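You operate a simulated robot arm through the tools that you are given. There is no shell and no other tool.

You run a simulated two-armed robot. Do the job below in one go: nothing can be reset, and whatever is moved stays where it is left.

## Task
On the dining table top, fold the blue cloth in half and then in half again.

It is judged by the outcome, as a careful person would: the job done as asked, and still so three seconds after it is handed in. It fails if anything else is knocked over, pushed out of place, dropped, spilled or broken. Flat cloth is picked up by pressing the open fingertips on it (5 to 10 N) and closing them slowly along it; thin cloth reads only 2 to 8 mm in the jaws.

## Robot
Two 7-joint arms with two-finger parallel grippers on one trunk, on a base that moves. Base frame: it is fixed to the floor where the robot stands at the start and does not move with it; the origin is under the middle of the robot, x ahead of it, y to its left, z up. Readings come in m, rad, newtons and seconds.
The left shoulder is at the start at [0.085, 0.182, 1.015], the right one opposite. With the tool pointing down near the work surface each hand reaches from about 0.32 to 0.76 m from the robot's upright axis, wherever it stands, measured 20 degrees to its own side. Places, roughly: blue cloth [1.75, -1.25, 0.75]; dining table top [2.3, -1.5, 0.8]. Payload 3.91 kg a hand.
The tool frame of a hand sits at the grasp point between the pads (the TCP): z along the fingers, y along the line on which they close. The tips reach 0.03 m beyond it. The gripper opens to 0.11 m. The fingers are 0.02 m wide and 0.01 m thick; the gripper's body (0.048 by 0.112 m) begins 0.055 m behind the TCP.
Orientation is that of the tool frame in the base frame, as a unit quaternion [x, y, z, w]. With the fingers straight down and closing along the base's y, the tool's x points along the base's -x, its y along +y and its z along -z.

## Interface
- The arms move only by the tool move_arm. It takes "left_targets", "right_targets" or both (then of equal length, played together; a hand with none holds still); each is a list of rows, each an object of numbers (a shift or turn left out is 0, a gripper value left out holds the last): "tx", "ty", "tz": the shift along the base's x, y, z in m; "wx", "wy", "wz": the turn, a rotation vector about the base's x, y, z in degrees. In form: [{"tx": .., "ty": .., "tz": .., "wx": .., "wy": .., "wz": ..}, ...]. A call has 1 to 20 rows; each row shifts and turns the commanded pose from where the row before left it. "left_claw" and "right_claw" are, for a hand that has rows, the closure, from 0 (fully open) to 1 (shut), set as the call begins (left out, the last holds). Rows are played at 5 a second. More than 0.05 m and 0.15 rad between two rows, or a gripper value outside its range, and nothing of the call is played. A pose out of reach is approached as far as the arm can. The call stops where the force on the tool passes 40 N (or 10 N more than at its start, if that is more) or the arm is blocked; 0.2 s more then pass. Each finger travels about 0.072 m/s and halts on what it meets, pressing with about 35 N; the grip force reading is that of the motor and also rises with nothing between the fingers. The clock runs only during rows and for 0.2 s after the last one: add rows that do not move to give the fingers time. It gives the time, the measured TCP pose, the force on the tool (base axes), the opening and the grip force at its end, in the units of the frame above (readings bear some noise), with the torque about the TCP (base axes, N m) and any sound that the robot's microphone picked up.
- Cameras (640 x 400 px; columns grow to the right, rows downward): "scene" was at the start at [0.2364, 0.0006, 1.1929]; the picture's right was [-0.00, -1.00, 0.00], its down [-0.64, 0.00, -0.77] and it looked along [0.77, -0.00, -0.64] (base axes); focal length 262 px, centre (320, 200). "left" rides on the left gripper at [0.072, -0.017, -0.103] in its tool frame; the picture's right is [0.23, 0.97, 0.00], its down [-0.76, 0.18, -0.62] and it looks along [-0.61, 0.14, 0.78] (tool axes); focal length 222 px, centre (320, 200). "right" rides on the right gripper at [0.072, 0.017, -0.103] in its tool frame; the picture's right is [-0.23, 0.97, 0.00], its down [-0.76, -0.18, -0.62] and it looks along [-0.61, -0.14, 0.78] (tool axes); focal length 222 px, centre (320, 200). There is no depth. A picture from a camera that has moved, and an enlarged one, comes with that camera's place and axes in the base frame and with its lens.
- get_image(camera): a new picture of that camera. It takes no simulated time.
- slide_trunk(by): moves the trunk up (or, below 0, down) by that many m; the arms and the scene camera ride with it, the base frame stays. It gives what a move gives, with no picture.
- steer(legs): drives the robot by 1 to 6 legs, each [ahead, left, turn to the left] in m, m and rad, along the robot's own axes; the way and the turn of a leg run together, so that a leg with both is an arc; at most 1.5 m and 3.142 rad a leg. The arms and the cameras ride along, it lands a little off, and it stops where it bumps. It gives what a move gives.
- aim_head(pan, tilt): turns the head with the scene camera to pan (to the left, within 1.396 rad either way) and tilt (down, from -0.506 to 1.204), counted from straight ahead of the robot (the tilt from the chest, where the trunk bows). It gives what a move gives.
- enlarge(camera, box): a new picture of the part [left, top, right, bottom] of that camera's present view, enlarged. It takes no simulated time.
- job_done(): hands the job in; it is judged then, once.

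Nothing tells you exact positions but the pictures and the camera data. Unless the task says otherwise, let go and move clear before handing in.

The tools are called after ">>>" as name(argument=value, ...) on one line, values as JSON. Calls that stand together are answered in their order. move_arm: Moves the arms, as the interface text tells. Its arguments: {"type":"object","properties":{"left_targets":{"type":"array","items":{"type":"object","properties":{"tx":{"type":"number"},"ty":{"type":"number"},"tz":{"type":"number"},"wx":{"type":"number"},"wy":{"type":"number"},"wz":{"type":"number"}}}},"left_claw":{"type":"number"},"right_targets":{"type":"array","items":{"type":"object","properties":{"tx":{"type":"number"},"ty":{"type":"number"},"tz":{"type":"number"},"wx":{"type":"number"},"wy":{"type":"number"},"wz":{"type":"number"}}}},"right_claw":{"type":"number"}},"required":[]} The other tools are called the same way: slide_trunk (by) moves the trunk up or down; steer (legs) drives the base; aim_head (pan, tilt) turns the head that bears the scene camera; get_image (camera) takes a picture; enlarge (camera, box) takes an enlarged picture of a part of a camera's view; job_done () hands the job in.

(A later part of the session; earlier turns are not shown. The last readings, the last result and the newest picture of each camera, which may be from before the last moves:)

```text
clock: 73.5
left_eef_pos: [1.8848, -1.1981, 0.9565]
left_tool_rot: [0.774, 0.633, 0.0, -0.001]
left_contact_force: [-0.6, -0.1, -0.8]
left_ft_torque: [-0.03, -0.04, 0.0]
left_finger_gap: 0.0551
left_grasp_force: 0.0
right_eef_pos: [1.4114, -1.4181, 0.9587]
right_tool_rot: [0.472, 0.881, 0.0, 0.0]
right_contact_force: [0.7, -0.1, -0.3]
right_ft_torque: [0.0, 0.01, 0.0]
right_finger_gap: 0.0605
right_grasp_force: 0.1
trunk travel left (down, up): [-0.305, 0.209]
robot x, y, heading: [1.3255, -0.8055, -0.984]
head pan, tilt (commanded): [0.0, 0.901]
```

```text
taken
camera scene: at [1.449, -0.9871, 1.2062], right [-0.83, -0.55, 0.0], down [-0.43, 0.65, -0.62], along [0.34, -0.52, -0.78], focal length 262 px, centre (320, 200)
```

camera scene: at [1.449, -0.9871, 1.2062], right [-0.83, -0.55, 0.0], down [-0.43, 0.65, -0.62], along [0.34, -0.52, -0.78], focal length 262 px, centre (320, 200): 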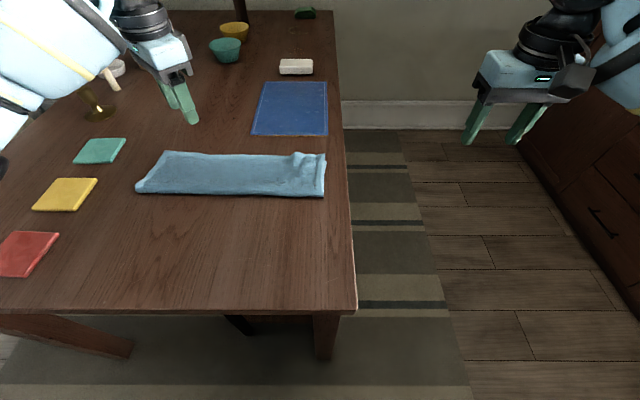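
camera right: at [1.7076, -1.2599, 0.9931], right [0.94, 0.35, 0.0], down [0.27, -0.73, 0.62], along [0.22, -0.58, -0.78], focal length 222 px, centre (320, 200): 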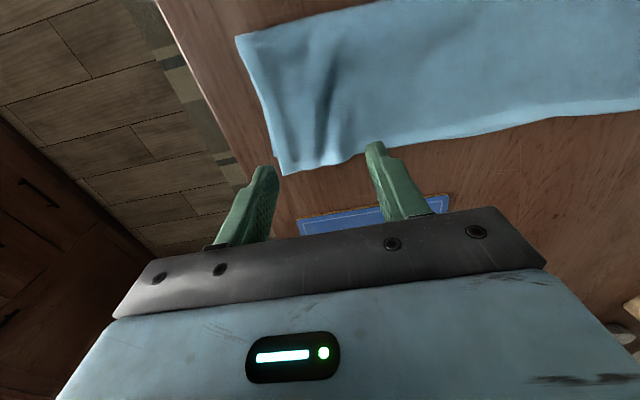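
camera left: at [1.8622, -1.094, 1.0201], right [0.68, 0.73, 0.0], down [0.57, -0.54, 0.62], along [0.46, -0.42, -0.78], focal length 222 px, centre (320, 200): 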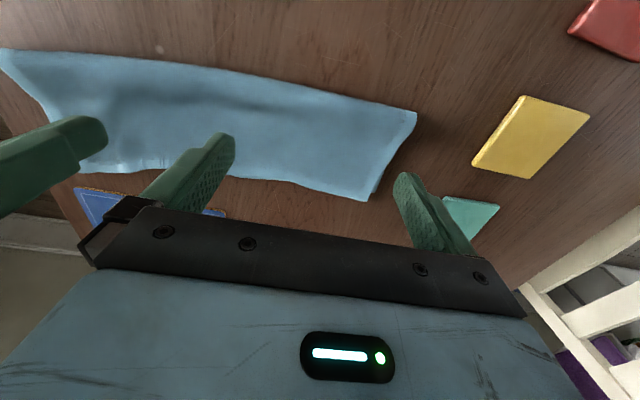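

The yaw is going smoothly. I'll complete the other half of the move and turn.

>>> move_arm(left_targets=[{"tx": 0.0225, "ty": 0.0099, "wz": -7.5}, {"tx": 0.0225, "ty": 0.0099, "wz": -7.5}, {"tx": 0.0225, "ty": 0.0099, "wz": -7.5}, {"tx": 0.0225, "ty": 0.0099, "wz": -7.5}, {"tx": 0.0225, "ty": 0.0099, "wz": -7.5}, {"tx": 0.0225, "ty": 0.0099, "wz": -7.5}])

>>> get_image(camera="scene")

>>> get_image(camera="left")

```text
clock: 74.9
left_eef_pos: [2.02, -1.1399, 0.9552]
left_tool_rot: [0.957, 0.289, 0.0, 0.001]
left_contact_force: [-0.2, -0.2, 0.0]
left_ft_torque: [0.0, 0.01, 0.0]
left_finger_gap: 0.0549
left_grasp_force: 0.1
right_eef_pos: [1.4107, -1.4175, 0.9589]
right_tool_rot: [0.473, 0.881, 0.001, 0.0]
right_contact_force: [0.1, -0.1, 0.3]
right_ft_torque: [-0.02, 0.0, 0.01]
right_finger_gap: 0.0604
right_grasp_force: 0.1
trunk travel left (down, up): [-0.305, 0.209]
robot x, y, heading: [1.3285, -0.8028, -0.977]
head pan, tilt (commanded): [0.0, 0.901]
```

```text
taken
camera scene: at [1.4489, -0.9872, 1.2062], right [-0.83, -0.55, 0.0], down [-0.43, 0.65, -0.62], along [0.34, -0.52, -0.78], focal length 262 px, centre (320, 200)
```

scene: 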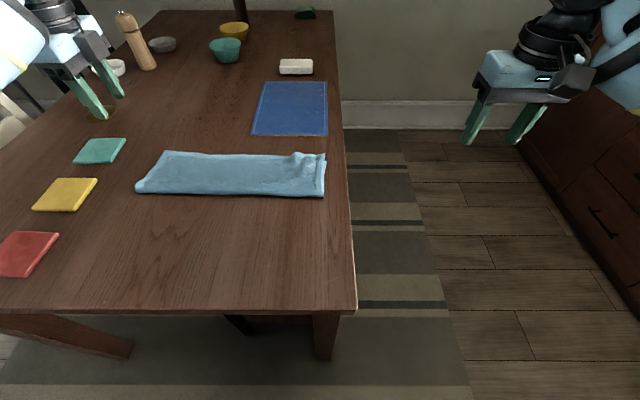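

```text
taken
camera left: at [2.07, -1.0844, 1.0595], right [0.73, -0.69, 0.0], down [-0.54, -0.57, 0.62], along [-0.43, -0.45, -0.78], focal length 222 px, centre (320, 200)
```

left: 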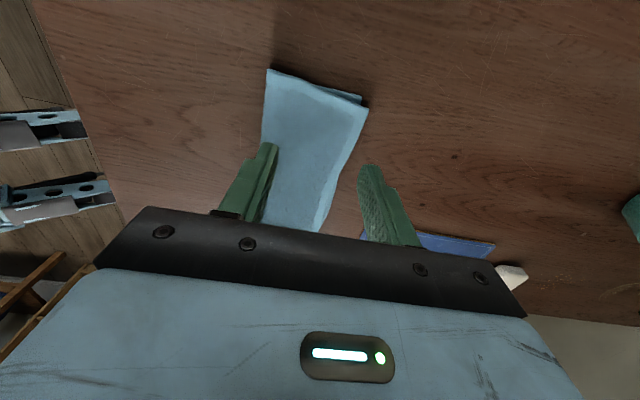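

The left hand is centred over the strip's left end (edge at l≈0.20, f 0.595–0.72), now closing across its width. I'll lower it toward the cloth.

>>> move_arm(left_targets=[{"tx": -0.0028, "ty": 0.0042, "tz": -0.04}, {"tz": -0.04}, {"tz": -0.04}, {"tz": -0.03}])

>>> get_image(camera="scene")

>>> get_image(camera="left")

```text
clock: 75.9
left_eef_pos: [2.0173, -1.1352, 0.8061]
left_tool_rot: [0.957, 0.29, 0.001, 0.0]
left_contact_force: [0.1, -0.1, -0.8]
left_ft_torque: [-0.02, 0.0, -0.04]
left_finger_gap: 0.055
left_grasp_force: 0.1
right_eef_pos: [1.4104, -1.4183, 0.9585]
right_tool_rot: [0.472, 0.882, 0.001, 0.0]
right_contact_force: [0.2, -0.1, 0.0]
right_ft_torque: [-0.01, -0.02, 0.02]
right_finger_gap: 0.0604
right_grasp_force: 0.0
trunk travel left (down, up): [-0.305, 0.209]
robot x, y, heading: [1.3303, -0.8074, -0.982]
head pan, tilt (commanded): [0.0, 0.901]
```

```text
taken
camera scene: at [1.4488, -0.9875, 1.2062], right [-0.83, -0.55, 0.0], down [-0.43, 0.65, -0.62], along [0.34, -0.52, -0.78], focal length 262 px, centre (320, 200)
```

scene: 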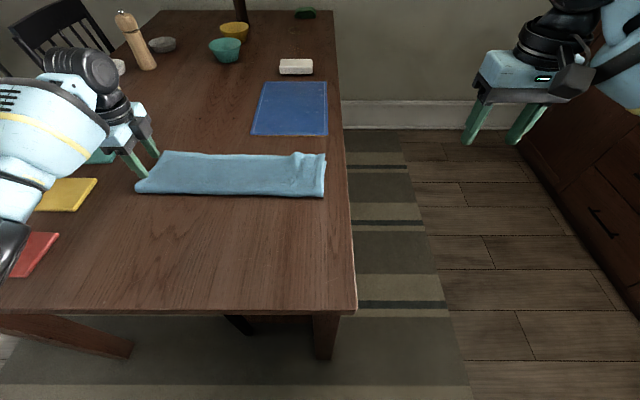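

```text
taken
camera left: at [2.0674, -1.0793, 0.9103], right [0.73, -0.68, 0.0], down [-0.54, -0.57, 0.62], along [-0.43, -0.45, -0.78], focal length 222 px, centre (320, 200)
```

left: 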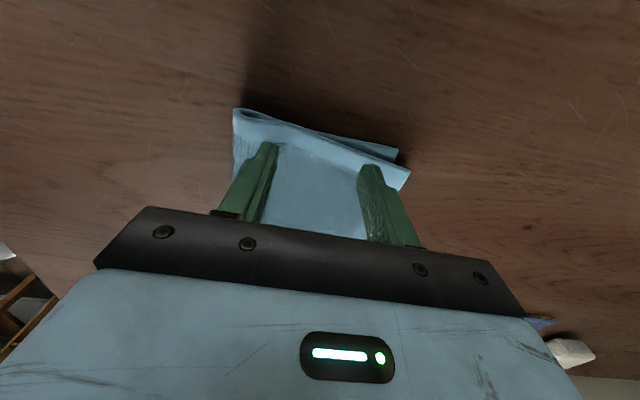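

The wrist view shows the two-layer end neatly between the fingers. I'll shift 6 mm further in and lower to contact.

>>> move_arm(left_targets=[{"tx": -0.005, "ty": -0.0033, "tz": -0.006}, {"tz": -0.006}, {}])

>>> move_arm(left_targets=[{"tz": -0.004}, {}])

>>> move_arm(left_targets=[{"tz": -0.003}, {}])

```text
clock: 76.7
left_eef_pos: [2.0113, -1.1385, 0.7944]
left_tool_rot: [0.957, 0.29, 0.002, 0.0]
left_contact_force: [0.4, -0.6, 0.0]
left_ft_torque: [0.01, -0.03, -0.03]
left_finger_gap: 0.055
left_grasp_force: 0.0
right_eef_pos: [1.4107, -1.4178, 0.9578]
right_tool_rot: [0.473, 0.881, 0.001, 0.001]
right_contact_force: [0.3, 0.5, 0.1]
right_ft_torque: [-0.01, -0.02, -0.02]
right_finger_gap: 0.0604
right_grasp_force: 0.1
trunk travel left (down, up): [-0.305, 0.209]
robot x, y, heading: [1.329, -0.8063, -0.984]
head pan, tilt (commanded): [0.0, 0.901]
```

```text
clock: 77.3
left_eef_pos: [2.0125, -1.1378, 0.7917]
left_tool_rot: [0.957, 0.291, 0.001, 0.0]
left_contact_force: [0.5, 0.8, 0.2]
left_ft_torque: [-0.01, -0.03, 0.01]
left_finger_gap: 0.055
left_grasp_force: 0.0
right_eef_pos: [1.4096, -1.4183, 0.9581]
right_tool_rot: [0.473, 0.881, 0.001, 0.0]
right_contact_force: [0.2, -0.9, 0.4]
right_ft_torque: [0.01, -0.01, 0.03]
right_finger_gap: 0.0606
right_grasp_force: 0.1
trunk travel left (down, up): [-0.305, 0.209]
robot x, y, heading: [1.3269, -0.8102, -0.978]
head pan, tilt (commanded): [0.0, 0.901]
```

```text
clock: 77.9
left_eef_pos: [2.0106, -1.1378, 0.7878]
left_tool_rot: [0.957, 0.29, 0.0, 0.001]
left_contact_force: [0.0, 0.2, 1.5]
left_ft_torque: [0.02, 0.0, 0.02]
left_finger_gap: 0.0548
left_grasp_force: 0.0
right_eef_pos: [1.4118, -1.4184, 0.9584]
right_tool_rot: [0.473, 0.881, 0.0, 0.0]
right_contact_force: [0.2, 0.1, -0.9]
right_ft_torque: [0.0, 0.05, -0.02]
right_finger_gap: 0.0605
right_grasp_force: 0.1
trunk travel left (down, up): [-0.305, 0.209]
robot x, y, heading: [1.3281, -0.8049, -0.986]
head pan, tilt (commanded): [0.0, 0.901]
```

>>> move_arm(left_targets=[{"tz": -0.0025}, {}])

>>> get_image(camera="left")

```text
clock: 78.5
left_eef_pos: [2.0113, -1.1384, 0.7863]
left_tool_rot: [0.957, 0.29, 0.001, 0.002]
left_contact_force: [-0.4, 2.1, 8.4]
left_ft_torque: [0.09, 0.01, 0.02]
left_finger_gap: 0.0546
left_grasp_force: 0.0
right_eef_pos: [1.4108, -1.4183, 0.9587]
right_tool_rot: [0.473, 0.881, 0.001, 0.0]
right_contact_force: [-0.8, -0.3, -0.2]
right_ft_torque: [-0.02, -0.01, -0.02]
right_finger_gap: 0.0607
right_grasp_force: 0.0
trunk travel left (down, up): [-0.305, 0.209]
robot x, y, heading: [1.3247, -0.8015, -0.982]
head pan, tilt (commanded): [0.0, 0.901]
```

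```text
taken
camera left: at [2.0618, -1.0831, 0.8898], right [0.73, -0.68, 0.0], down [-0.54, -0.57, 0.62], along [-0.42, -0.46, -0.78], focal length 222 px, centre (320, 200)
```

left: 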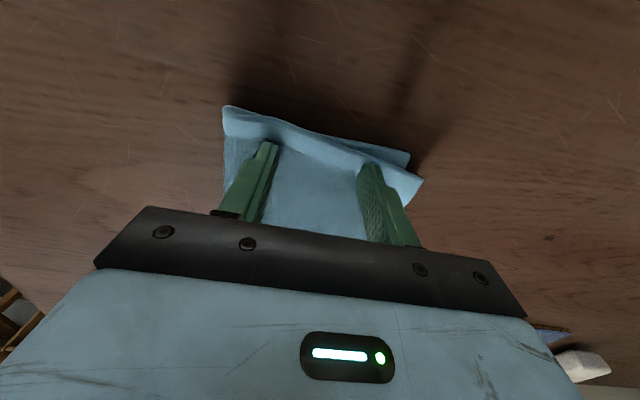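

The press is 8.4 N on both layers, fingertips about 1 cm inside the end edge. Closing slowly.

>>> move_arm(left_targets=[{}], left_claw=0.57)

>>> move_arm(left_targets=[{}], left_claw=0.64)

>>> move_arm(left_targets=[{}], left_claw=0.71)

>>> get_image(camera="left")

```text
clock: 78.9
left_eef_pos: [2.0104, -1.1403, 0.7861]
left_tool_rot: [0.957, 0.289, 0.0, 0.001]
left_contact_force: [0.2, -0.2, 8.2]
left_ft_torque: [0.02, 0.02, 0.0]
left_finger_gap: 0.0462
left_grasp_force: 0.0
right_eef_pos: [1.4096, -1.4177, 0.9587]
right_tool_rot: [0.473, 0.881, 0.001, 0.0]
right_contact_force: [-0.6, 0.0, -0.2]
right_ft_torque: [0.02, 0.01, 0.0]
right_finger_gap: 0.0605
right_grasp_force: 0.2
trunk travel left (down, up): [-0.305, 0.209]
robot x, y, heading: [1.3272, -0.8053, -0.984]
head pan, tilt (commanded): [0.0, 0.901]
```

```text
clock: 79.3
left_eef_pos: [2.0114, -1.1394, 0.7852]
left_tool_rot: [0.957, 0.289, 0.001, 0.001]
left_contact_force: [-0.2, -0.9, 9.0]
left_ft_torque: [0.02, 0.02, -0.01]
left_finger_gap: 0.0385
left_grasp_force: 0.1
right_eef_pos: [1.4102, -1.418, 0.9586]
right_tool_rot: [0.473, 0.881, 0.002, 0.0]
right_contact_force: [0.3, -0.5, -0.2]
right_ft_torque: [-0.01, 0.02, -0.03]
right_finger_gap: 0.0605
right_grasp_force: 0.1
trunk travel left (down, up): [-0.305, 0.209]
robot x, y, heading: [1.3279, -0.8067, -0.987]
head pan, tilt (commanded): [0.0, 0.901]
```

```text
clock: 79.7
left_eef_pos: [2.0107, -1.1385, 0.7853]
left_tool_rot: [0.957, 0.289, 0.001, 0.001]
left_contact_force: [-0.8, -0.6, 9.9]
left_ft_torque: [-0.03, 0.0, -0.01]
left_finger_gap: 0.0308
left_grasp_force: 0.1
right_eef_pos: [1.409, -1.4185, 0.9592]
right_tool_rot: [0.473, 0.881, 0.001, 0.0]
right_contact_force: [0.5, -0.6, 0.2]
right_ft_torque: [0.01, -0.03, -0.02]
right_finger_gap: 0.0606
right_grasp_force: 0.1
trunk travel left (down, up): [-0.305, 0.209]
robot x, y, heading: [1.3317, -0.8037, -0.985]
head pan, tilt (commanded): [0.0, 0.901]
```

```text
taken
camera left: at [2.0614, -1.0834, 0.8896], right [0.73, -0.68, 0.0], down [-0.54, -0.57, 0.62], along [-0.42, -0.46, -0.78], focal length 222 px, centre (320, 200)
```

left: 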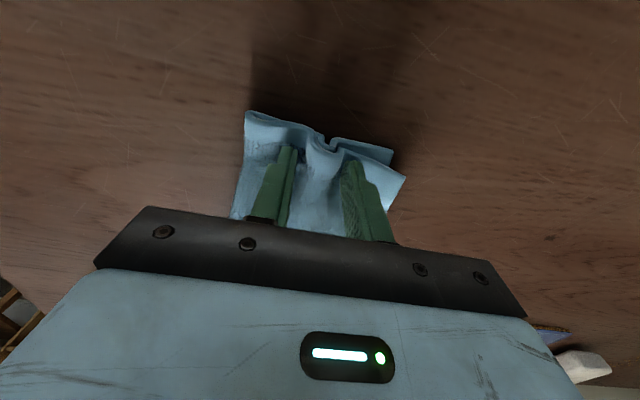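

Both layers are rising together into the pleat. I'll continue closing slowly to a full grip.

>>> move_arm(left_targets=[{}], left_claw=0.78)

>>> move_arm(left_targets=[{}], left_claw=0.85)

>>> move_arm(left_targets=[{}], left_claw=0.92)

>>> move_arm(left_targets=[{}, {}, {}], left_claw=1.0)

>>> get_image(camera="left")

>>> enlarge(camera="scene", box=[80, 110, 360, 230])

```text
clock: 80.1
left_eef_pos: [2.0115, -1.139, 0.7856]
left_tool_rot: [0.957, 0.29, 0.001, 0.001]
left_contact_force: [-0.4, -1.0, 9.0]
left_ft_torque: [0.02, 0.01, 0.01]
left_finger_gap: 0.0235
left_grasp_force: 0.1
right_eef_pos: [1.4107, -1.4178, 0.9579]
right_tool_rot: [0.472, 0.881, 0.001, 0.0]
right_contact_force: [0.1, 0.3, 0.4]
right_ft_torque: [-0.02, -0.02, -0.01]
right_finger_gap: 0.0605
right_grasp_force: 0.0
trunk travel left (down, up): [-0.305, 0.209]
robot x, y, heading: [1.3289, -0.8073, -0.981]
head pan, tilt (commanded): [0.0, 0.901]
```

```text
clock: 80.5
left_eef_pos: [2.0105, -1.1381, 0.7858]
left_tool_rot: [0.957, 0.29, 0.001, 0.0]
left_contact_force: [-0.4, -0.3, 9.9]
left_ft_torque: [0.03, 0.0, -0.02]
left_finger_gap: 0.0171
left_grasp_force: 0.6
right_eef_pos: [1.4101, -1.4175, 0.9586]
right_tool_rot: [0.472, 0.882, 0.001, 0.001]
right_contact_force: [0.4, 1.1, 0.1]
right_ft_torque: [0.03, -0.01, 0.0]
right_finger_gap: 0.0605
right_grasp_force: 0.1
trunk travel left (down, up): [-0.305, 0.209]
robot x, y, heading: [1.3304, -0.8051, -0.985]
head pan, tilt (commanded): [0.0, 0.901]
```

```text
clock: 80.9
left_eef_pos: [2.0099, -1.1386, 0.7868]
left_tool_rot: [0.957, 0.289, 0.001, 0.001]
left_contact_force: [0.6, 0.2, 11.0]
left_ft_torque: [0.01, 0.08, 0.02]
left_finger_gap: 0.0123
left_grasp_force: 8.3
right_eef_pos: [1.4101, -1.4183, 0.9589]
right_tool_rot: [0.473, 0.881, -0.001, 0.0]
right_contact_force: [-0.7, -0.7, 0.4]
right_ft_torque: [0.03, -0.03, 0.03]
right_finger_gap: 0.0604
right_grasp_force: 0.1
trunk travel left (down, up): [-0.305, 0.209]
robot x, y, heading: [1.3265, -0.8028, -0.982]
head pan, tilt (commanded): [0.0, 0.901]
```

```text
clock: 81.7
left_eef_pos: [2.0116, -1.1382, 0.7863]
left_tool_rot: [0.957, 0.289, 0.001, 0.001]
left_contact_force: [-1.0, 0.4, 10.6]
left_ft_torque: [0.0, 0.0, -0.04]
left_finger_gap: 0.0095
left_grasp_force: 34.8
right_eef_pos: [1.4105, -1.4178, 0.959]
right_tool_rot: [0.472, 0.882, 0.001, 0.001]
right_contact_force: [0.3, 0.3, 0.2]
right_ft_torque: [0.01, 0.01, -0.01]
right_finger_gap: 0.0605
right_grasp_force: 0.0
trunk travel left (down, up): [-0.305, 0.209]
robot x, y, heading: [1.3268, -0.804, -0.985]
head pan, tilt (commanded): [0.0, 0.901]
```

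```text
taken
camera left: at [2.0613, -1.0833, 0.8897], right [0.73, -0.68, 0.0], down [-0.54, -0.57, 0.62], along [-0.42, -0.46, -0.78], focal length 222 px, centre (320, 200)
```

left: 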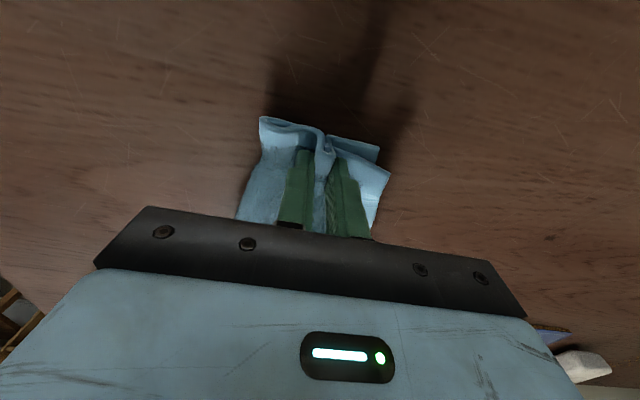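

```text
2.29 times, centred on (220, 170) of scene
camera zoom: at [1.4477, -0.9869, 1.2064], right [-0.83, -0.55, 0.0], down [-0.43, 0.65, -0.62], along [0.34, -0.52, -0.78], focal length 598 px, centre (549, 269)
```

zoom: 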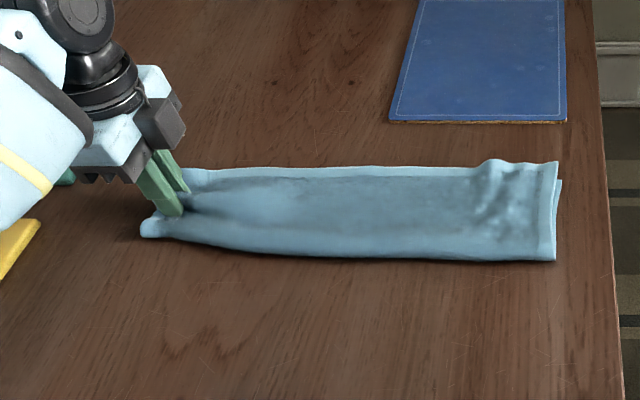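

The grip reads 9.5 mm, so both layers are in the jaws. I'll lift the left end and swing it up in an arc toward the strip's middle.

>>> move_arm(left_targets=[{"tx": -0.0017, "ty": -0.0011, "tz": 0.019}, {"tx": -0.0033, "ty": -0.0022, "tz": 0.02}, {"tx": -0.005, "ty": -0.0033, "tz": 0.02}, {"tx": -0.0067, "ty": -0.0044, "tz": 0.02}])

>>> enlarge(camera="scene", box=[80, 90, 360, 230])

>>> get_image(camera="left")

```text
clock: 82.7
left_eef_pos: [1.9952, -1.151, 0.8648]
left_tool_rot: [0.957, 0.29, 0.0, 0.0]
left_contact_force: [0.5, 0.1, 0.1]
left_ft_torque: [0.02, -0.03, 0.02]
left_finger_gap: 0.009
left_grasp_force: 35.1
right_eef_pos: [1.4101, -1.4174, 0.9584]
right_tool_rot: [0.473, 0.881, 0.001, 0.001]
right_contact_force: [0.0, 0.1, 0.9]
right_ft_torque: [0.0, 0.03, 0.03]
right_finger_gap: 0.0604
right_grasp_force: 0.0
trunk travel left (down, up): [-0.305, 0.209]
robot x, y, heading: [1.3311, -0.8087, -0.986]
head pan, tilt (commanded): [0.0, 0.901]
```

```text
2.29 times, centred on (220, 160) of scene
camera zoom: at [1.4484, -0.9874, 1.2063], right [-0.83, -0.55, 0.0], down [-0.43, 0.65, -0.62], along [0.34, -0.52, -0.78], focal length 598 px, centre (549, 291)
```

zoom: 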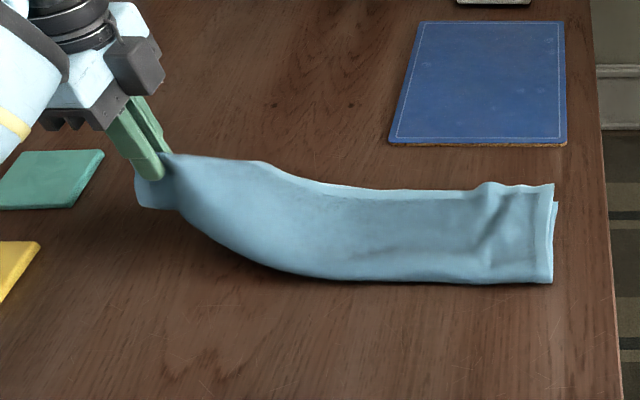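

```text
taken
camera left: at [2.0453, -1.0953, 0.9681], right [0.73, -0.68, 0.0], down [-0.54, -0.57, 0.62], along [-0.43, -0.45, -0.78], focal length 222 px, centre (320, 200)
```

left: 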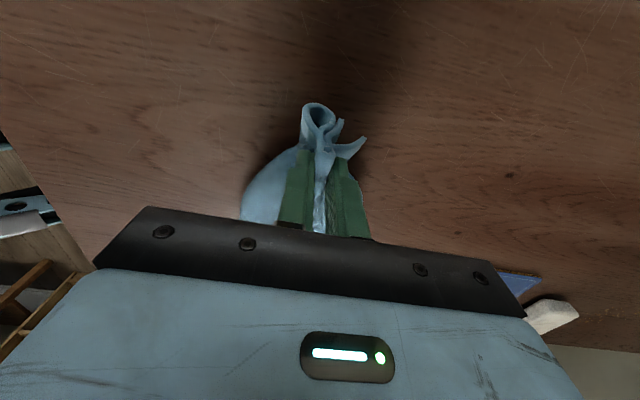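

Both layers came up together while the right half stays put. I'll continue the arc over the middle.

>>> move_arm(left_targets=[{"tx": -0.0091, "ty": -0.0061, "tz": 0.02}, {"tx": -0.0108, "ty": -0.0072, "tz": 0.018}, {"tx": -0.0133, "ty": -0.0089, "tz": 0.016}, {"tx": -0.015, "ty": -0.01, "tz": 0.014}, {"tx": -0.0166, "ty": -0.0111, "tz": 0.011}, {"tx": -0.0183, "ty": -0.0122, "tz": 0.008}, {"tx": -0.02, "ty": -0.0133, "tz": 0.004}, {"tx": -0.0208, "ty": -0.0139}, {"tx": -0.0191, "ty": -0.0128, "tz": -0.004}, {"tx": -0.0183, "ty": -0.0122, "tz": -0.008}])

>>> enlarge(camera="scene", box=[80, 60, 400, 230])

>>> get_image(camera="left")

```text
clock: 84.9
left_eef_pos: [1.8323, -1.257, 0.9441]
left_tool_rot: [0.957, 0.29, 0.002, 0.0]
left_contact_force: [-0.3, 0.5, -0.5]
left_ft_torque: [0.03, 0.0, -0.02]
left_finger_gap: 0.0092
left_grasp_force: 35.0
right_eef_pos: [1.4107, -1.4191, 0.9582]
right_tool_rot: [0.473, 0.881, 0.0, 0.0]
right_contact_force: [-0.2, 0.4, -0.3]
right_ft_torque: [0.02, 0.01, 0.0]
right_finger_gap: 0.0606
right_grasp_force: 0.0
trunk travel left (down, up): [-0.305, 0.209]
robot x, y, heading: [1.3269, -0.8035, -0.983]
head pan, tilt (commanded): [0.0, 0.901]
```

```text
2.00 times, centred on (240, 145) of scene
camera zoom: at [1.4484, -0.9877, 1.2062], right [-0.83, -0.55, 0.0], down [-0.43, 0.65, -0.62], along [0.34, -0.52, -0.78], focal length 523 px, centre (480, 310)
```

zoom: 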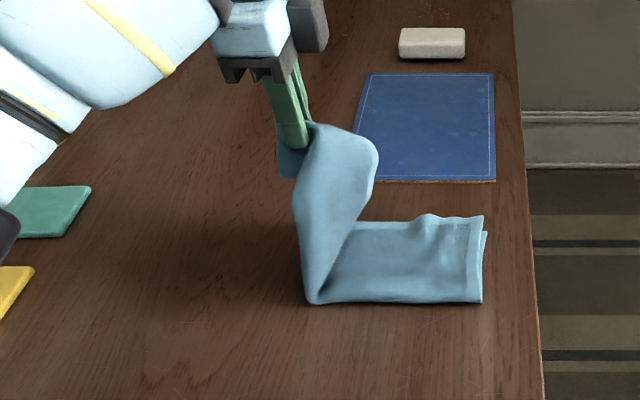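

```text
taken
camera left: at [1.8827, -1.2018, 1.0475], right [0.73, -0.68, 0.0], down [-0.54, -0.57, 0.62], along [-0.43, -0.45, -0.78], focal length 222 px, centre (320, 200)
```

left: 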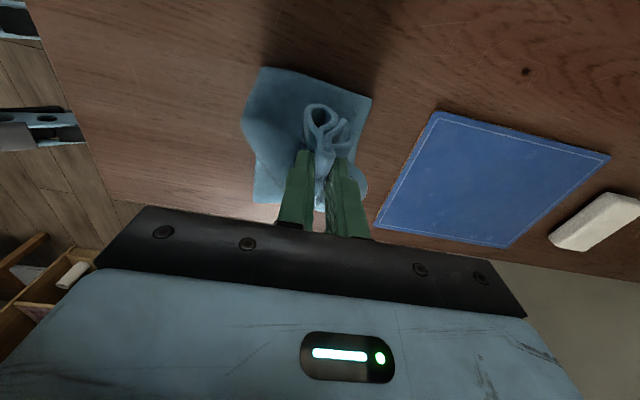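

The left half now stands over the crease at about l −0.01, which is the strip's middle. I'll bring the end down onto the right half.

>>> move_arm(left_targets=[{"tx": -0.0145, "ty": -0.0097, "tz": -0.012}, {"tx": -0.0141, "ty": -0.0095, "tz": -0.015}, {"tx": -0.0125, "ty": -0.0083, "tz": -0.018}, {"tx": -0.01, "ty": -0.0067, "tz": -0.02}, {"tx": -0.0075, "ty": -0.005, "tz": -0.021}, {"tx": -0.0058, "ty": -0.0039, "tz": -0.021}, {"tx": -0.0033, "ty": -0.0022, "tz": -0.018}])

>>> enlarge(camera="scene", box=[120, 90, 400, 230])

>>> get_image(camera="left")

```text
clock: 86.5
left_eef_pos: [1.7682, -1.3028, 0.8188]
left_tool_rot: [0.957, 0.29, 0.0, -0.001]
left_contact_force: [-0.7, 0.2, 0.8]
left_ft_torque: [0.01, -0.02, 0.0]
left_finger_gap: 0.0094
left_grasp_force: 35.0
right_eef_pos: [1.4098, -1.4179, 0.9578]
right_tool_rot: [0.473, 0.881, 0.001, 0.0]
right_contact_force: [0.6, 0.4, 0.2]
right_ft_torque: [0.03, -0.02, 0.01]
right_finger_gap: 0.0605
right_grasp_force: 0.0
trunk travel left (down, up): [-0.305, 0.209]
robot x, y, heading: [1.3271, -0.8077, -0.976]
head pan, tilt (commanded): [0.0, 0.901]
```

```text
2.29 times, centred on (260, 160) of scene
camera zoom: at [1.4487, -0.9874, 1.2062], right [-0.83, -0.55, 0.0], down [-0.43, 0.65, -0.62], along [0.34, -0.52, -0.78], focal length 598 px, centre (457, 291)
```

zoom: 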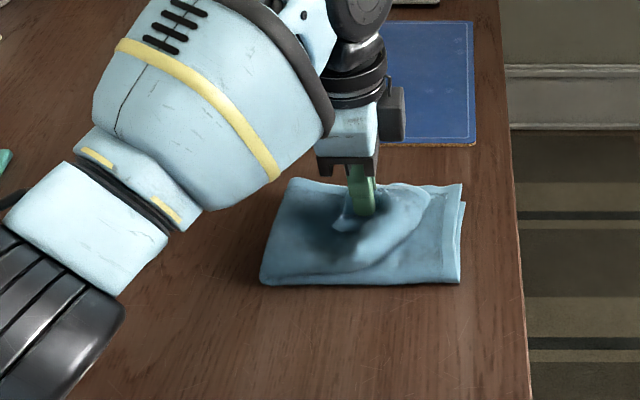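

```text
taken
camera left: at [1.8177, -1.2466, 0.9229], right [0.73, -0.68, 0.0], down [-0.54, -0.57, 0.62], along [-0.43, -0.45, -0.78], focal length 222 px, centre (320, 200)
```

left: 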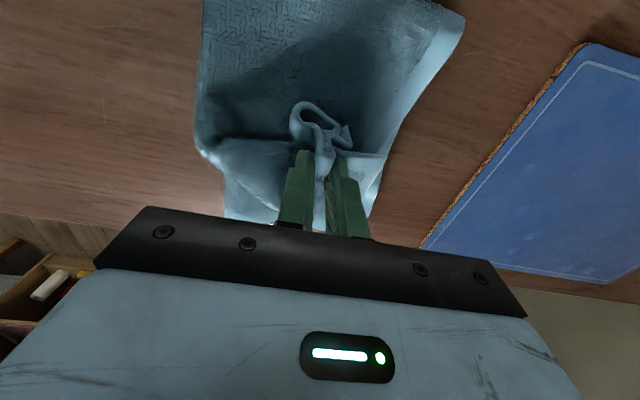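

The end is nearly down, with the new crease at about l −0.015. I'll lower it the last couple of centimetres and check where the turned hem lies.

>>> move_arm(left_targets=[{"tz": -0.008}, {"tz": -0.008}, {"tz": -0.004}, {}])

>>> enlarge(camera="scene", box=[180, 120, 360, 220])

>>> get_image(camera="left")

```text
clock: 87.5
left_eef_pos: [1.7639, -1.3022, 0.8003]
left_tool_rot: [0.957, 0.289, 0.0, 0.002]
left_contact_force: [-1.2, -2.3, 13.9]
left_ft_torque: [-0.06, 0.0, -0.04]
left_finger_gap: 0.0091
left_grasp_force: 35.0
right_eef_pos: [1.4104, -1.4177, 0.9592]
right_tool_rot: [0.473, 0.881, 0.0, 0.001]
right_contact_force: [0.1, -0.5, 0.0]
right_ft_torque: [0.03, 0.01, -0.01]
right_finger_gap: 0.0603
right_grasp_force: 0.1
trunk travel left (down, up): [-0.305, 0.209]
robot x, y, heading: [1.3271, -0.8063, -0.984]
head pan, tilt (commanded): [0.0, 0.901]
```

```text
3.56 times, centred on (270, 170) of scene
camera zoom: at [1.4477, -0.9866, 1.2065], right [-0.83, -0.55, 0.0], down [-0.43, 0.65, -0.62], along [0.34, -0.52, -0.78], focal length 930 px, centre (498, 307)
```

zoom: 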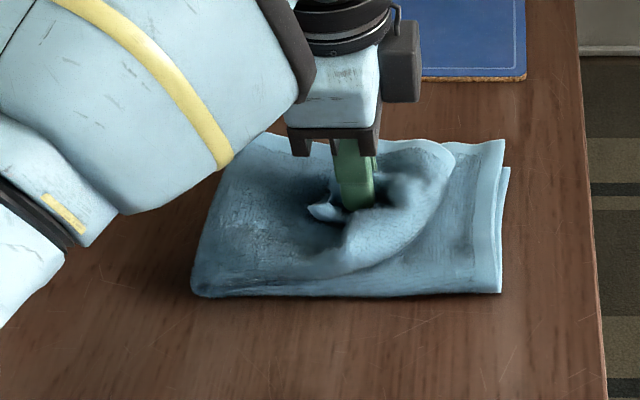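

```text
taken
camera left: at [1.8155, -1.2456, 0.9043], right [0.73, -0.69, 0.0], down [-0.54, -0.57, 0.62], along [-0.43, -0.46, -0.78], focal length 222 px, centre (320, 200)
```

left: 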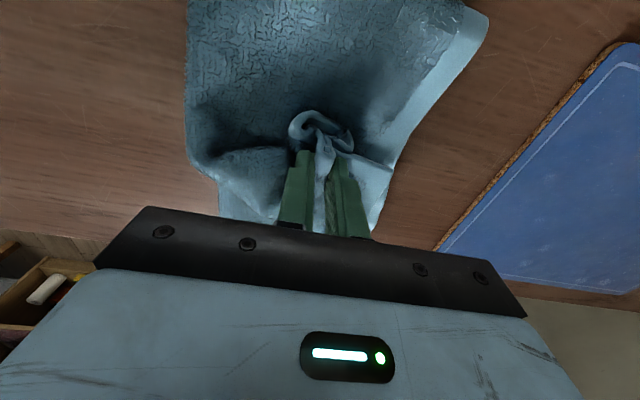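

The turn of the hem lies at about l −0.165 and the crease at −0.011, both about right. I'll relieve the pressure, release gently and lift clear.

>>> move_arm(left_targets=[{"tz": 0.004}, {}])

>>> move_arm(left_targets=[{}, {}], left_claw=0.8)

>>> move_arm(left_targets=[{}, {}], left_claw=0.6)

>>> move_arm(left_targets=[{"tz": 0.02}, {"tz": 0.03}, {"tz": 0.04}, {"tx": 0.03, "ty": 0.02, "tz": 0.02}, {"tx": 0.03, "ty": 0.02}])

>>> enlarge(camera="scene", box=[180, 120, 360, 220])

>>> get_image(camera="left")

```text
clock: 88.1
left_eef_pos: [1.7647, -1.3008, 0.8028]
left_tool_rot: [0.957, 0.288, 0.001, 0.001]
left_contact_force: [-1.5, -0.5, 8.0]
left_ft_torque: [-0.04, 0.04, -0.06]
left_finger_gap: 0.0092
left_grasp_force: 35.4
right_eef_pos: [1.4112, -1.4173, 0.9586]
right_tool_rot: [0.472, 0.881, 0.001, 0.001]
right_contact_force: [-0.9, -0.8, 0.8]
right_ft_torque: [0.02, -0.02, -0.02]
right_finger_gap: 0.0603
right_grasp_force: 0.1
trunk travel left (down, up): [-0.305, 0.209]
robot x, y, heading: [1.3291, -0.8063, -0.984]
head pan, tilt (commanded): [0.0, 0.901]
```

```text
clock: 88.7
left_eef_pos: [1.7656, -1.3009, 0.8017]
left_tool_rot: [0.957, 0.29, 0.001, 0.001]
left_contact_force: [-0.4, -0.7, 6.7]
left_ft_torque: [-0.02, 0.04, 0.03]
left_finger_gap: 0.0209
left_grasp_force: 0.0
right_eef_pos: [1.4102, -1.4184, 0.9578]
right_tool_rot: [0.472, 0.881, 0.0, 0.001]
right_contact_force: [0.0, 0.4, 0.1]
right_ft_torque: [-0.01, -0.04, 0.04]
right_finger_gap: 0.0605
right_grasp_force: 0.1
trunk travel left (down, up): [-0.305, 0.209]
robot x, y, heading: [1.3266, -0.8081, -0.98]
head pan, tilt (commanded): [0.0, 0.901]
```

```text
clock: 89.3
left_eef_pos: [1.7659, -1.3012, 0.8019]
left_tool_rot: [0.957, 0.289, 0.001, 0.001]
left_contact_force: [-0.5, -0.3, 3.3]
left_ft_torque: [-0.01, 0.0, 0.02]
left_finger_gap: 0.0429
left_grasp_force: 0.0
right_eef_pos: [1.4099, -1.4176, 0.9591]
right_tool_rot: [0.473, 0.881, 0.001, 0.0]
right_contact_force: [0.2, -0.1, 0.4]
right_ft_torque: [0.01, -0.01, -0.01]
right_finger_gap: 0.0602
right_grasp_force: 0.0
trunk travel left (down, up): [-0.305, 0.209]
robot x, y, heading: [1.3285, -0.8084, -0.989]
head pan, tilt (commanded): [0.0, 0.901]
```

```text
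clock: 90.5
left_eef_pos: [1.8271, -1.2631, 0.9128]
left_tool_rot: [0.957, 0.289, 0.0, 0.001]
left_contact_force: [0.6, 0.7, 0.1]
left_ft_torque: [0.01, -0.01, 0.01]
left_finger_gap: 0.0439
left_grasp_force: 0.1
right_eef_pos: [1.4099, -1.4187, 0.9588]
right_tool_rot: [0.473, 0.881, -0.001, 0.001]
right_contact_force: [-0.6, 0.0, 0.0]
right_ft_torque: [0.04, -0.05, 0.02]
right_finger_gap: 0.0604
right_grasp_force: 0.1
trunk travel left (down, up): [-0.305, 0.209]
robot x, y, heading: [1.3302, -0.8096, -0.989]
head pan, tilt (commanded): [0.0, 0.901]
```

```text
3.56 times, centred on (270, 170) of scene
camera zoom: at [1.449, -0.9871, 1.2062], right [-0.83, -0.55, 0.0], down [-0.43, 0.65, -0.62], along [0.34, -0.52, -0.78], focal length 930 px, centre (498, 307)
```

zoom: 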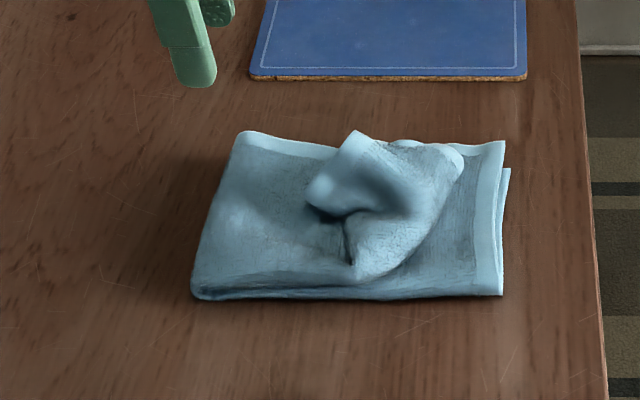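

```text
taken
camera left: at [1.8771, -1.2067, 1.0164], right [0.73, -0.69, 0.0], down [-0.54, -0.57, 0.62], along [-0.43, -0.45, -0.78], focal length 222 px, centre (320, 200)
```

left: 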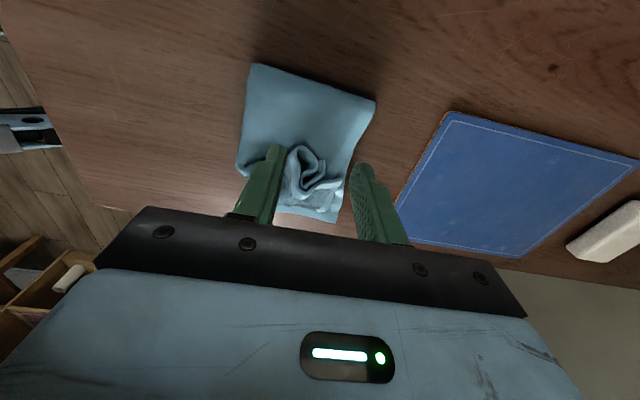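

The second fold is in place with the hem bunched back on top. I'll open the hand to about 9 cm and set the two fingertips on the crease side of that hem, ready to sweep it outward to the right.

>>> move_arm(left_targets=[{"tx": -0.0083, "ty": -0.0056}, {"tz": -0.04}, {"tz": -0.04}, {"tz": -0.025}], left_claw=0.2)

>>> enlarge(camera="scene", box=[180, 120, 360, 220])

>>> get_image(camera="left")

```text
clock: 91.5
left_eef_pos: [1.8189, -1.2683, 0.8074]
left_tool_rot: [0.957, 0.29, 0.0, 0.001]
left_contact_force: [-0.7, -0.1, 0.1]
left_ft_torque: [-0.02, -0.01, 0.04]
left_finger_gap: 0.088
left_grasp_force: 0.0
right_eef_pos: [1.4108, -1.4174, 0.9583]
right_tool_rot: [0.472, 0.881, 0.001, 0.0]
right_contact_force: [-0.9, -0.8, 0.4]
right_ft_torque: [0.03, 0.05, 0.0]
right_finger_gap: 0.0605
right_grasp_force: 0.1
trunk travel left (down, up): [-0.305, 0.209]
robot x, y, heading: [1.3256, -0.803, -0.984]
head pan, tilt (commanded): [0.0, 0.901]
```

```text
3.56 times, centred on (270, 170) of scene
camera zoom: at [1.4488, -0.9874, 1.2062], right [-0.83, -0.55, 0.0], down [-0.43, 0.65, -0.62], along [0.34, -0.52, -0.78], focal length 930 px, centre (498, 307)
```

zoom: 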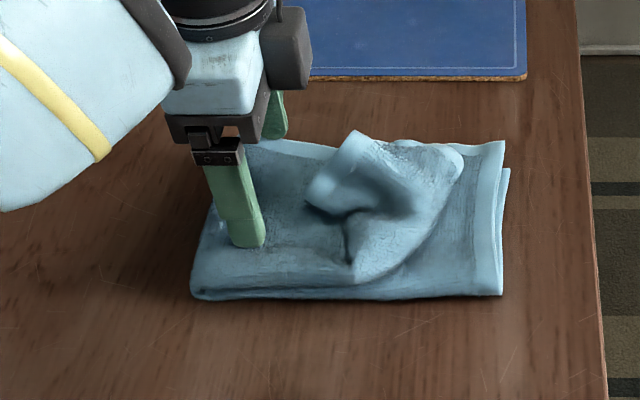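

```text
taken
camera left: at [1.8697, -1.2124, 0.9112], right [0.73, -0.68, 0.0], down [-0.54, -0.57, 0.62], along [-0.43, -0.45, -0.78], focal length 222 px, centre (320, 200)
```

left: 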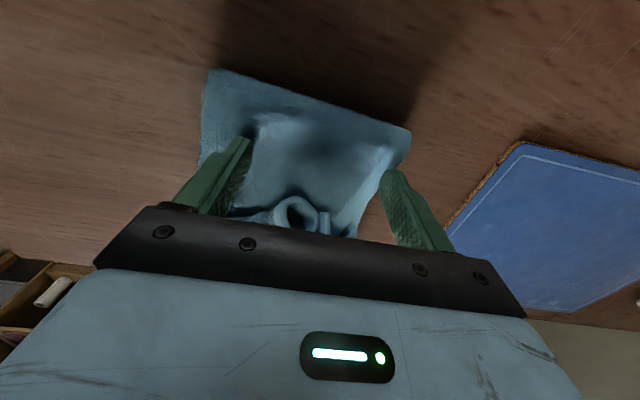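

The far fingertip is right at the cloth's edge, so I'll narrow the span slightly, lower a bit more, then begin sweeping toward the right end.

>>> move_arm(left_targets=[{"tx": -0.0033, "ty": 0.005}, {"tz": -0.006}, {"tz": -0.003}, {}], left_claw=0.3)

>>> move_arm(left_targets=[{"tx": -0.01, "ty": -0.0067}, {"tx": -0.01, "ty": -0.0067}, {"tx": -0.01, "ty": -0.0067}, {"tx": -0.01, "ty": -0.0067}, {"tx": -0.01, "ty": -0.0067}])

>>> enlarge(camera="scene", box=[180, 120, 360, 220])

>>> get_image(camera="left")

```text
clock: 92.5
left_eef_pos: [1.8146, -1.2625, 0.7988]
left_tool_rot: [0.957, 0.289, 0.0, 0.001]
left_contact_force: [0.3, 0.4, 0.7]
left_ft_torque: [0.02, -0.06, -0.02]
left_finger_gap: 0.0769
left_grasp_force: 0.0
right_eef_pos: [1.4103, -1.4176, 0.9586]
right_tool_rot: [0.472, 0.881, 0.001, 0.0]
right_contact_force: [0.3, 0.3, -0.1]
right_ft_torque: [-0.05, 0.0, 0.0]
right_finger_gap: 0.0605
right_grasp_force: 0.1
trunk travel left (down, up): [-0.305, 0.209]
robot x, y, heading: [1.3264, -0.8082, -0.98]
head pan, tilt (commanded): [0.0, 0.901]
```

```text
clock: 93.7
left_eef_pos: [1.7635, -1.2963, 0.7985]
left_tool_rot: [0.957, 0.289, 0.001, 0.001]
left_contact_force: [0.1, 0.5, 0.3]
left_ft_torque: [0.04, -0.01, 0.04]
left_finger_gap: 0.077
left_grasp_force: 0.1
right_eef_pos: [1.4103, -1.4177, 0.9582]
right_tool_rot: [0.472, 0.881, 0.001, 0.0]
right_contact_force: [-0.4, 0.6, 0.0]
right_ft_torque: [0.01, 0.02, 0.02]
right_finger_gap: 0.0607
right_grasp_force: 0.0
trunk travel left (down, up): [-0.305, 0.209]
robot x, y, heading: [1.3274, -0.8088, -0.982]
head pan, tilt (commanded): [0.0, 0.901]
```

```text
3.56 times, centred on (270, 170) of scene
camera zoom: at [1.4485, -0.9873, 1.2063], right [-0.83, -0.55, 0.0], down [-0.43, 0.65, -0.62], along [0.34, -0.52, -0.78], focal length 930 px, centre (498, 307)
```

zoom: 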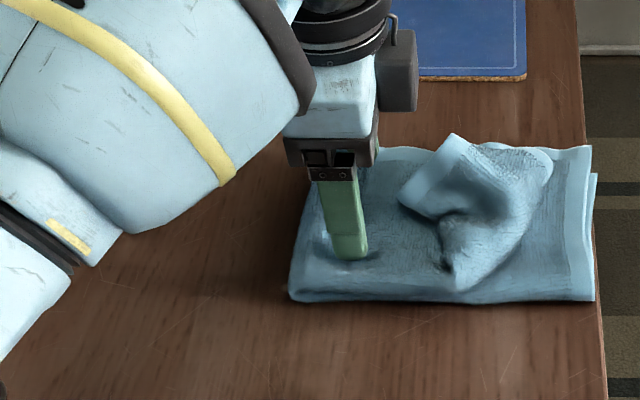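

```text
taken
camera left: at [1.8137, -1.2401, 0.9019], right [0.73, -0.68, 0.0], down [-0.54, -0.57, 0.62], along [-0.42, -0.46, -0.78], focal length 222 px, centre (320, 200)
```

left: 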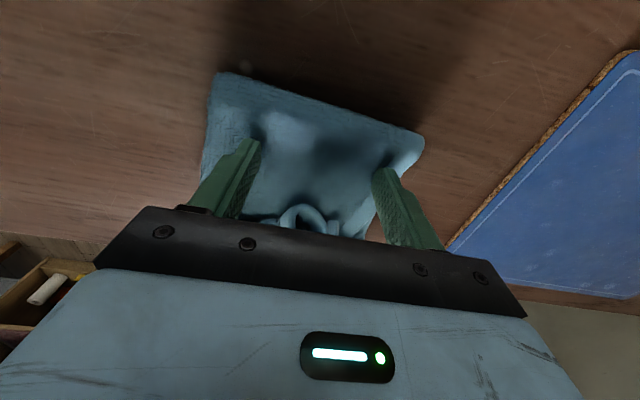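

That sweep dragged the whole stack about 6 cm to the right instead of flipping the hem — the fingers were pressing into the bulging layers. I'll lift off and look before correcting.

>>> move_arm(left_targets=[{"tz": 0.03}, {"tz": 0.04}, {"tx": 0.02, "ty": 0.0133, "tz": 0.04}, {"tx": 0.03, "ty": 0.02}, {"tx": 0.03, "ty": 0.02}])

>>> enlarge(camera="scene", box=[200, 110, 380, 220])

>>> get_image(camera="left")

>>> get_image(camera="scene")

```text
clock: 94.9
left_eef_pos: [1.8466, -1.2413, 0.9088]
left_tool_rot: [0.957, 0.289, 0.0, 0.001]
left_contact_force: [0.3, -0.1, -0.3]
left_ft_torque: [0.02, -0.03, 0.0]
left_finger_gap: 0.0771
left_grasp_force: 0.0
right_eef_pos: [1.4115, -1.4174, 0.9582]
right_tool_rot: [0.472, 0.881, -0.001, 0.0]
right_contact_force: [0.2, -0.4, 0.6]
right_ft_torque: [-0.03, -0.01, 0.02]
right_finger_gap: 0.0607
right_grasp_force: 0.0
trunk travel left (down, up): [-0.305, 0.209]
robot x, y, heading: [1.324, -0.8033, -0.983]
head pan, tilt (commanded): [0.0, 0.901]
```

```text
3.56 times, centred on (290, 165) of scene
camera zoom: at [1.4491, -0.9868, 1.2063], right [-0.83, -0.55, 0.0], down [-0.43, 0.65, -0.62], along [0.34, -0.52, -0.78], focal length 930 px, centre (427, 324)
```

zoom: 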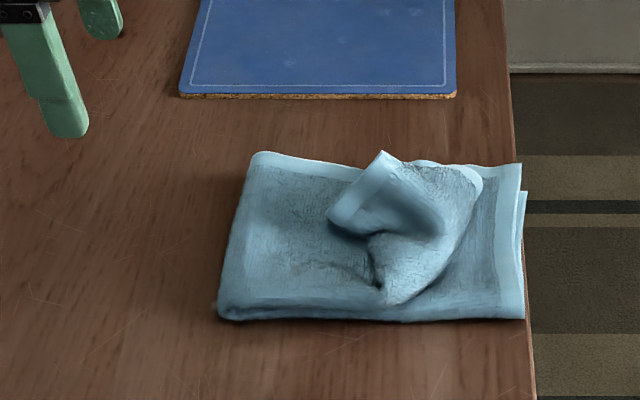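

```text
taken
camera left: at [1.8965, -1.1867, 1.0124], right [0.73, -0.69, 0.0], down [-0.54, -0.57, 0.62], along [-0.43, -0.45, -0.78], focal length 222 px, centre (320, 200)
```

left: 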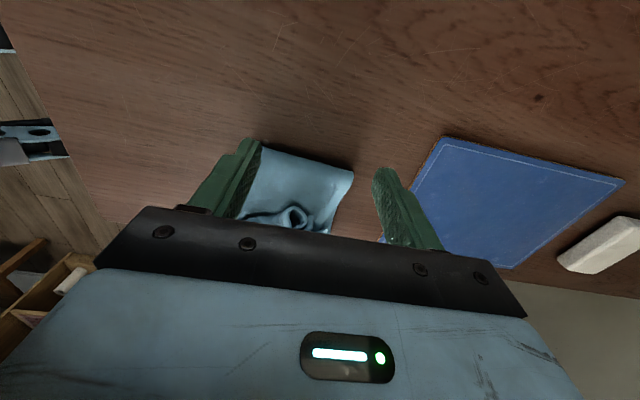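

```text
taken
camera scene: at [1.4491, -0.9868, 1.2063], right [-0.83, -0.55, 0.0], down [-0.43, 0.65, -0.62], along [0.34, -0.52, -0.78], focal length 262 px, centre (320, 200)
```

scene: 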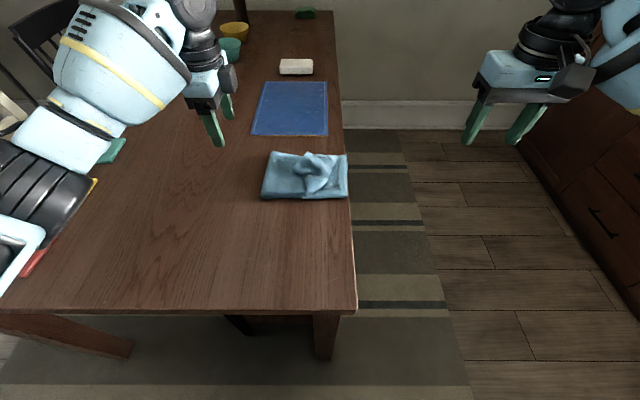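

The stack's right end now sits right at the table edge, so it must come back. I'll press lightly on the flat part beside the crease and drag the whole stack about 6 cm back to the left.

>>> move_arm(left_targets=[{"tx": -0.0269, "ty": -0.0155}, {"tx": -0.0269, "ty": -0.0155}, {"tx": -0.0269, "ty": -0.0155}, {"tz": -0.04}, {"tz": -0.04}, {"tz": -0.028}, {}], left_claw=0.45)

>>> enlarge(camera="scene", box=[200, 110, 380, 220])

>>> get_image(camera="left")

```text
clock: 96.5
left_eef_pos: [1.764, -1.292, 0.7998]
left_tool_rot: [0.957, 0.289, 0.001, 0.001]
left_contact_force: [0.7, 0.6, -0.1]
left_ft_torque: [-0.01, 0.02, -0.01]
left_finger_gap: 0.0607
left_grasp_force: 0.0
right_eef_pos: [1.4112, -1.4183, 0.9581]
right_tool_rot: [0.472, 0.882, 0.001, 0.001]
right_contact_force: [0.3, 0.7, 0.1]
right_ft_torque: [-0.03, -0.01, 0.02]
right_finger_gap: 0.0609
right_grasp_force: 0.0
trunk travel left (down, up): [-0.305, 0.209]
robot x, y, heading: [1.3259, -0.8065, -0.98]
head pan, tilt (commanded): [0.0, 0.901]
```

```text
3.56 times, centred on (290, 165) of scene
camera zoom: at [1.4485, -0.9872, 1.2063], right [-0.83, -0.55, 0.0], down [-0.43, 0.65, -0.62], along [0.34, -0.52, -0.78], focal length 930 px, centre (427, 324)
```

zoom: 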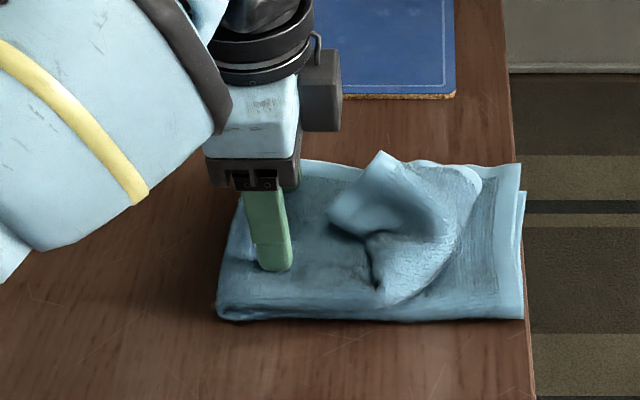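

```text
taken
camera left: at [1.814, -1.2356, 0.9036], right [0.73, -0.68, 0.0], down [-0.54, -0.57, 0.62], along [-0.43, -0.46, -0.78], focal length 222 px, centre (320, 200)
```

left: 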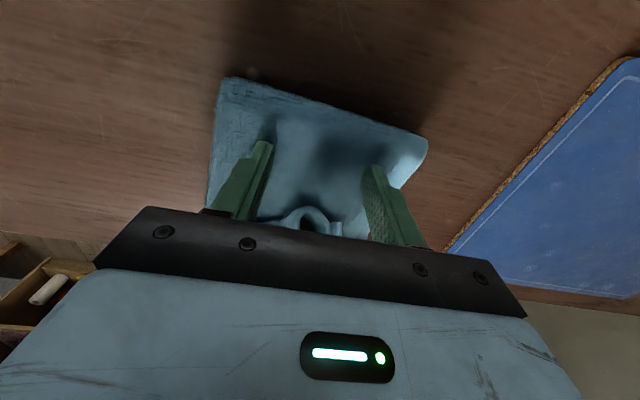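

Fingertips are just at the surface. I'll press to a few newtons, then drag 2 cm to test.

>>> move_arm(left_targets=[{"tz": -0.005}, {"tz": -0.003}, {}])

>>> move_arm(left_targets=[{"tz": -0.002}, {}])

```text
clock: 97.3
left_eef_pos: [1.7629, -1.2906, 0.7938]
left_tool_rot: [0.957, 0.289, 0.001, 0.002]
left_contact_force: [-0.5, -1.7, 5.7]
left_ft_torque: [-0.04, 0.01, -0.02]
left_finger_gap: 0.0603
left_grasp_force: 0.0
right_eef_pos: [1.4108, -1.4172, 0.9585]
right_tool_rot: [0.473, 0.881, 0.001, 0.001]
right_contact_force: [0.6, 0.4, 0.0]
right_ft_torque: [0.02, 0.02, 0.02]
right_finger_gap: 0.0605
right_grasp_force: 0.1
trunk travel left (down, up): [-0.305, 0.209]
robot x, y, heading: [1.3247, -0.8047, -0.982]
head pan, tilt (commanded): [0.0, 0.901]
```

```text
clock: 97.9
left_eef_pos: [1.7638, -1.2891, 0.792]
left_tool_rot: [0.957, 0.289, 0.001, 0.001]
left_contact_force: [1.0, -3.2, 8.9]
left_ft_torque: [-0.12, -0.04, 0.0]
left_finger_gap: 0.06
left_grasp_force: 0.1
right_eef_pos: [1.4108, -1.4181, 0.9586]
right_tool_rot: [0.472, 0.881, 0.001, 0.0]
right_contact_force: [-0.1, 0.2, 0.9]
right_ft_torque: [-0.05, 0.01, -0.01]
right_finger_gap: 0.0604
right_grasp_force: 0.1
trunk travel left (down, up): [-0.305, 0.209]
robot x, y, heading: [1.3304, -0.8065, -0.981]
head pan, tilt (commanded): [0.0, 0.901]
```

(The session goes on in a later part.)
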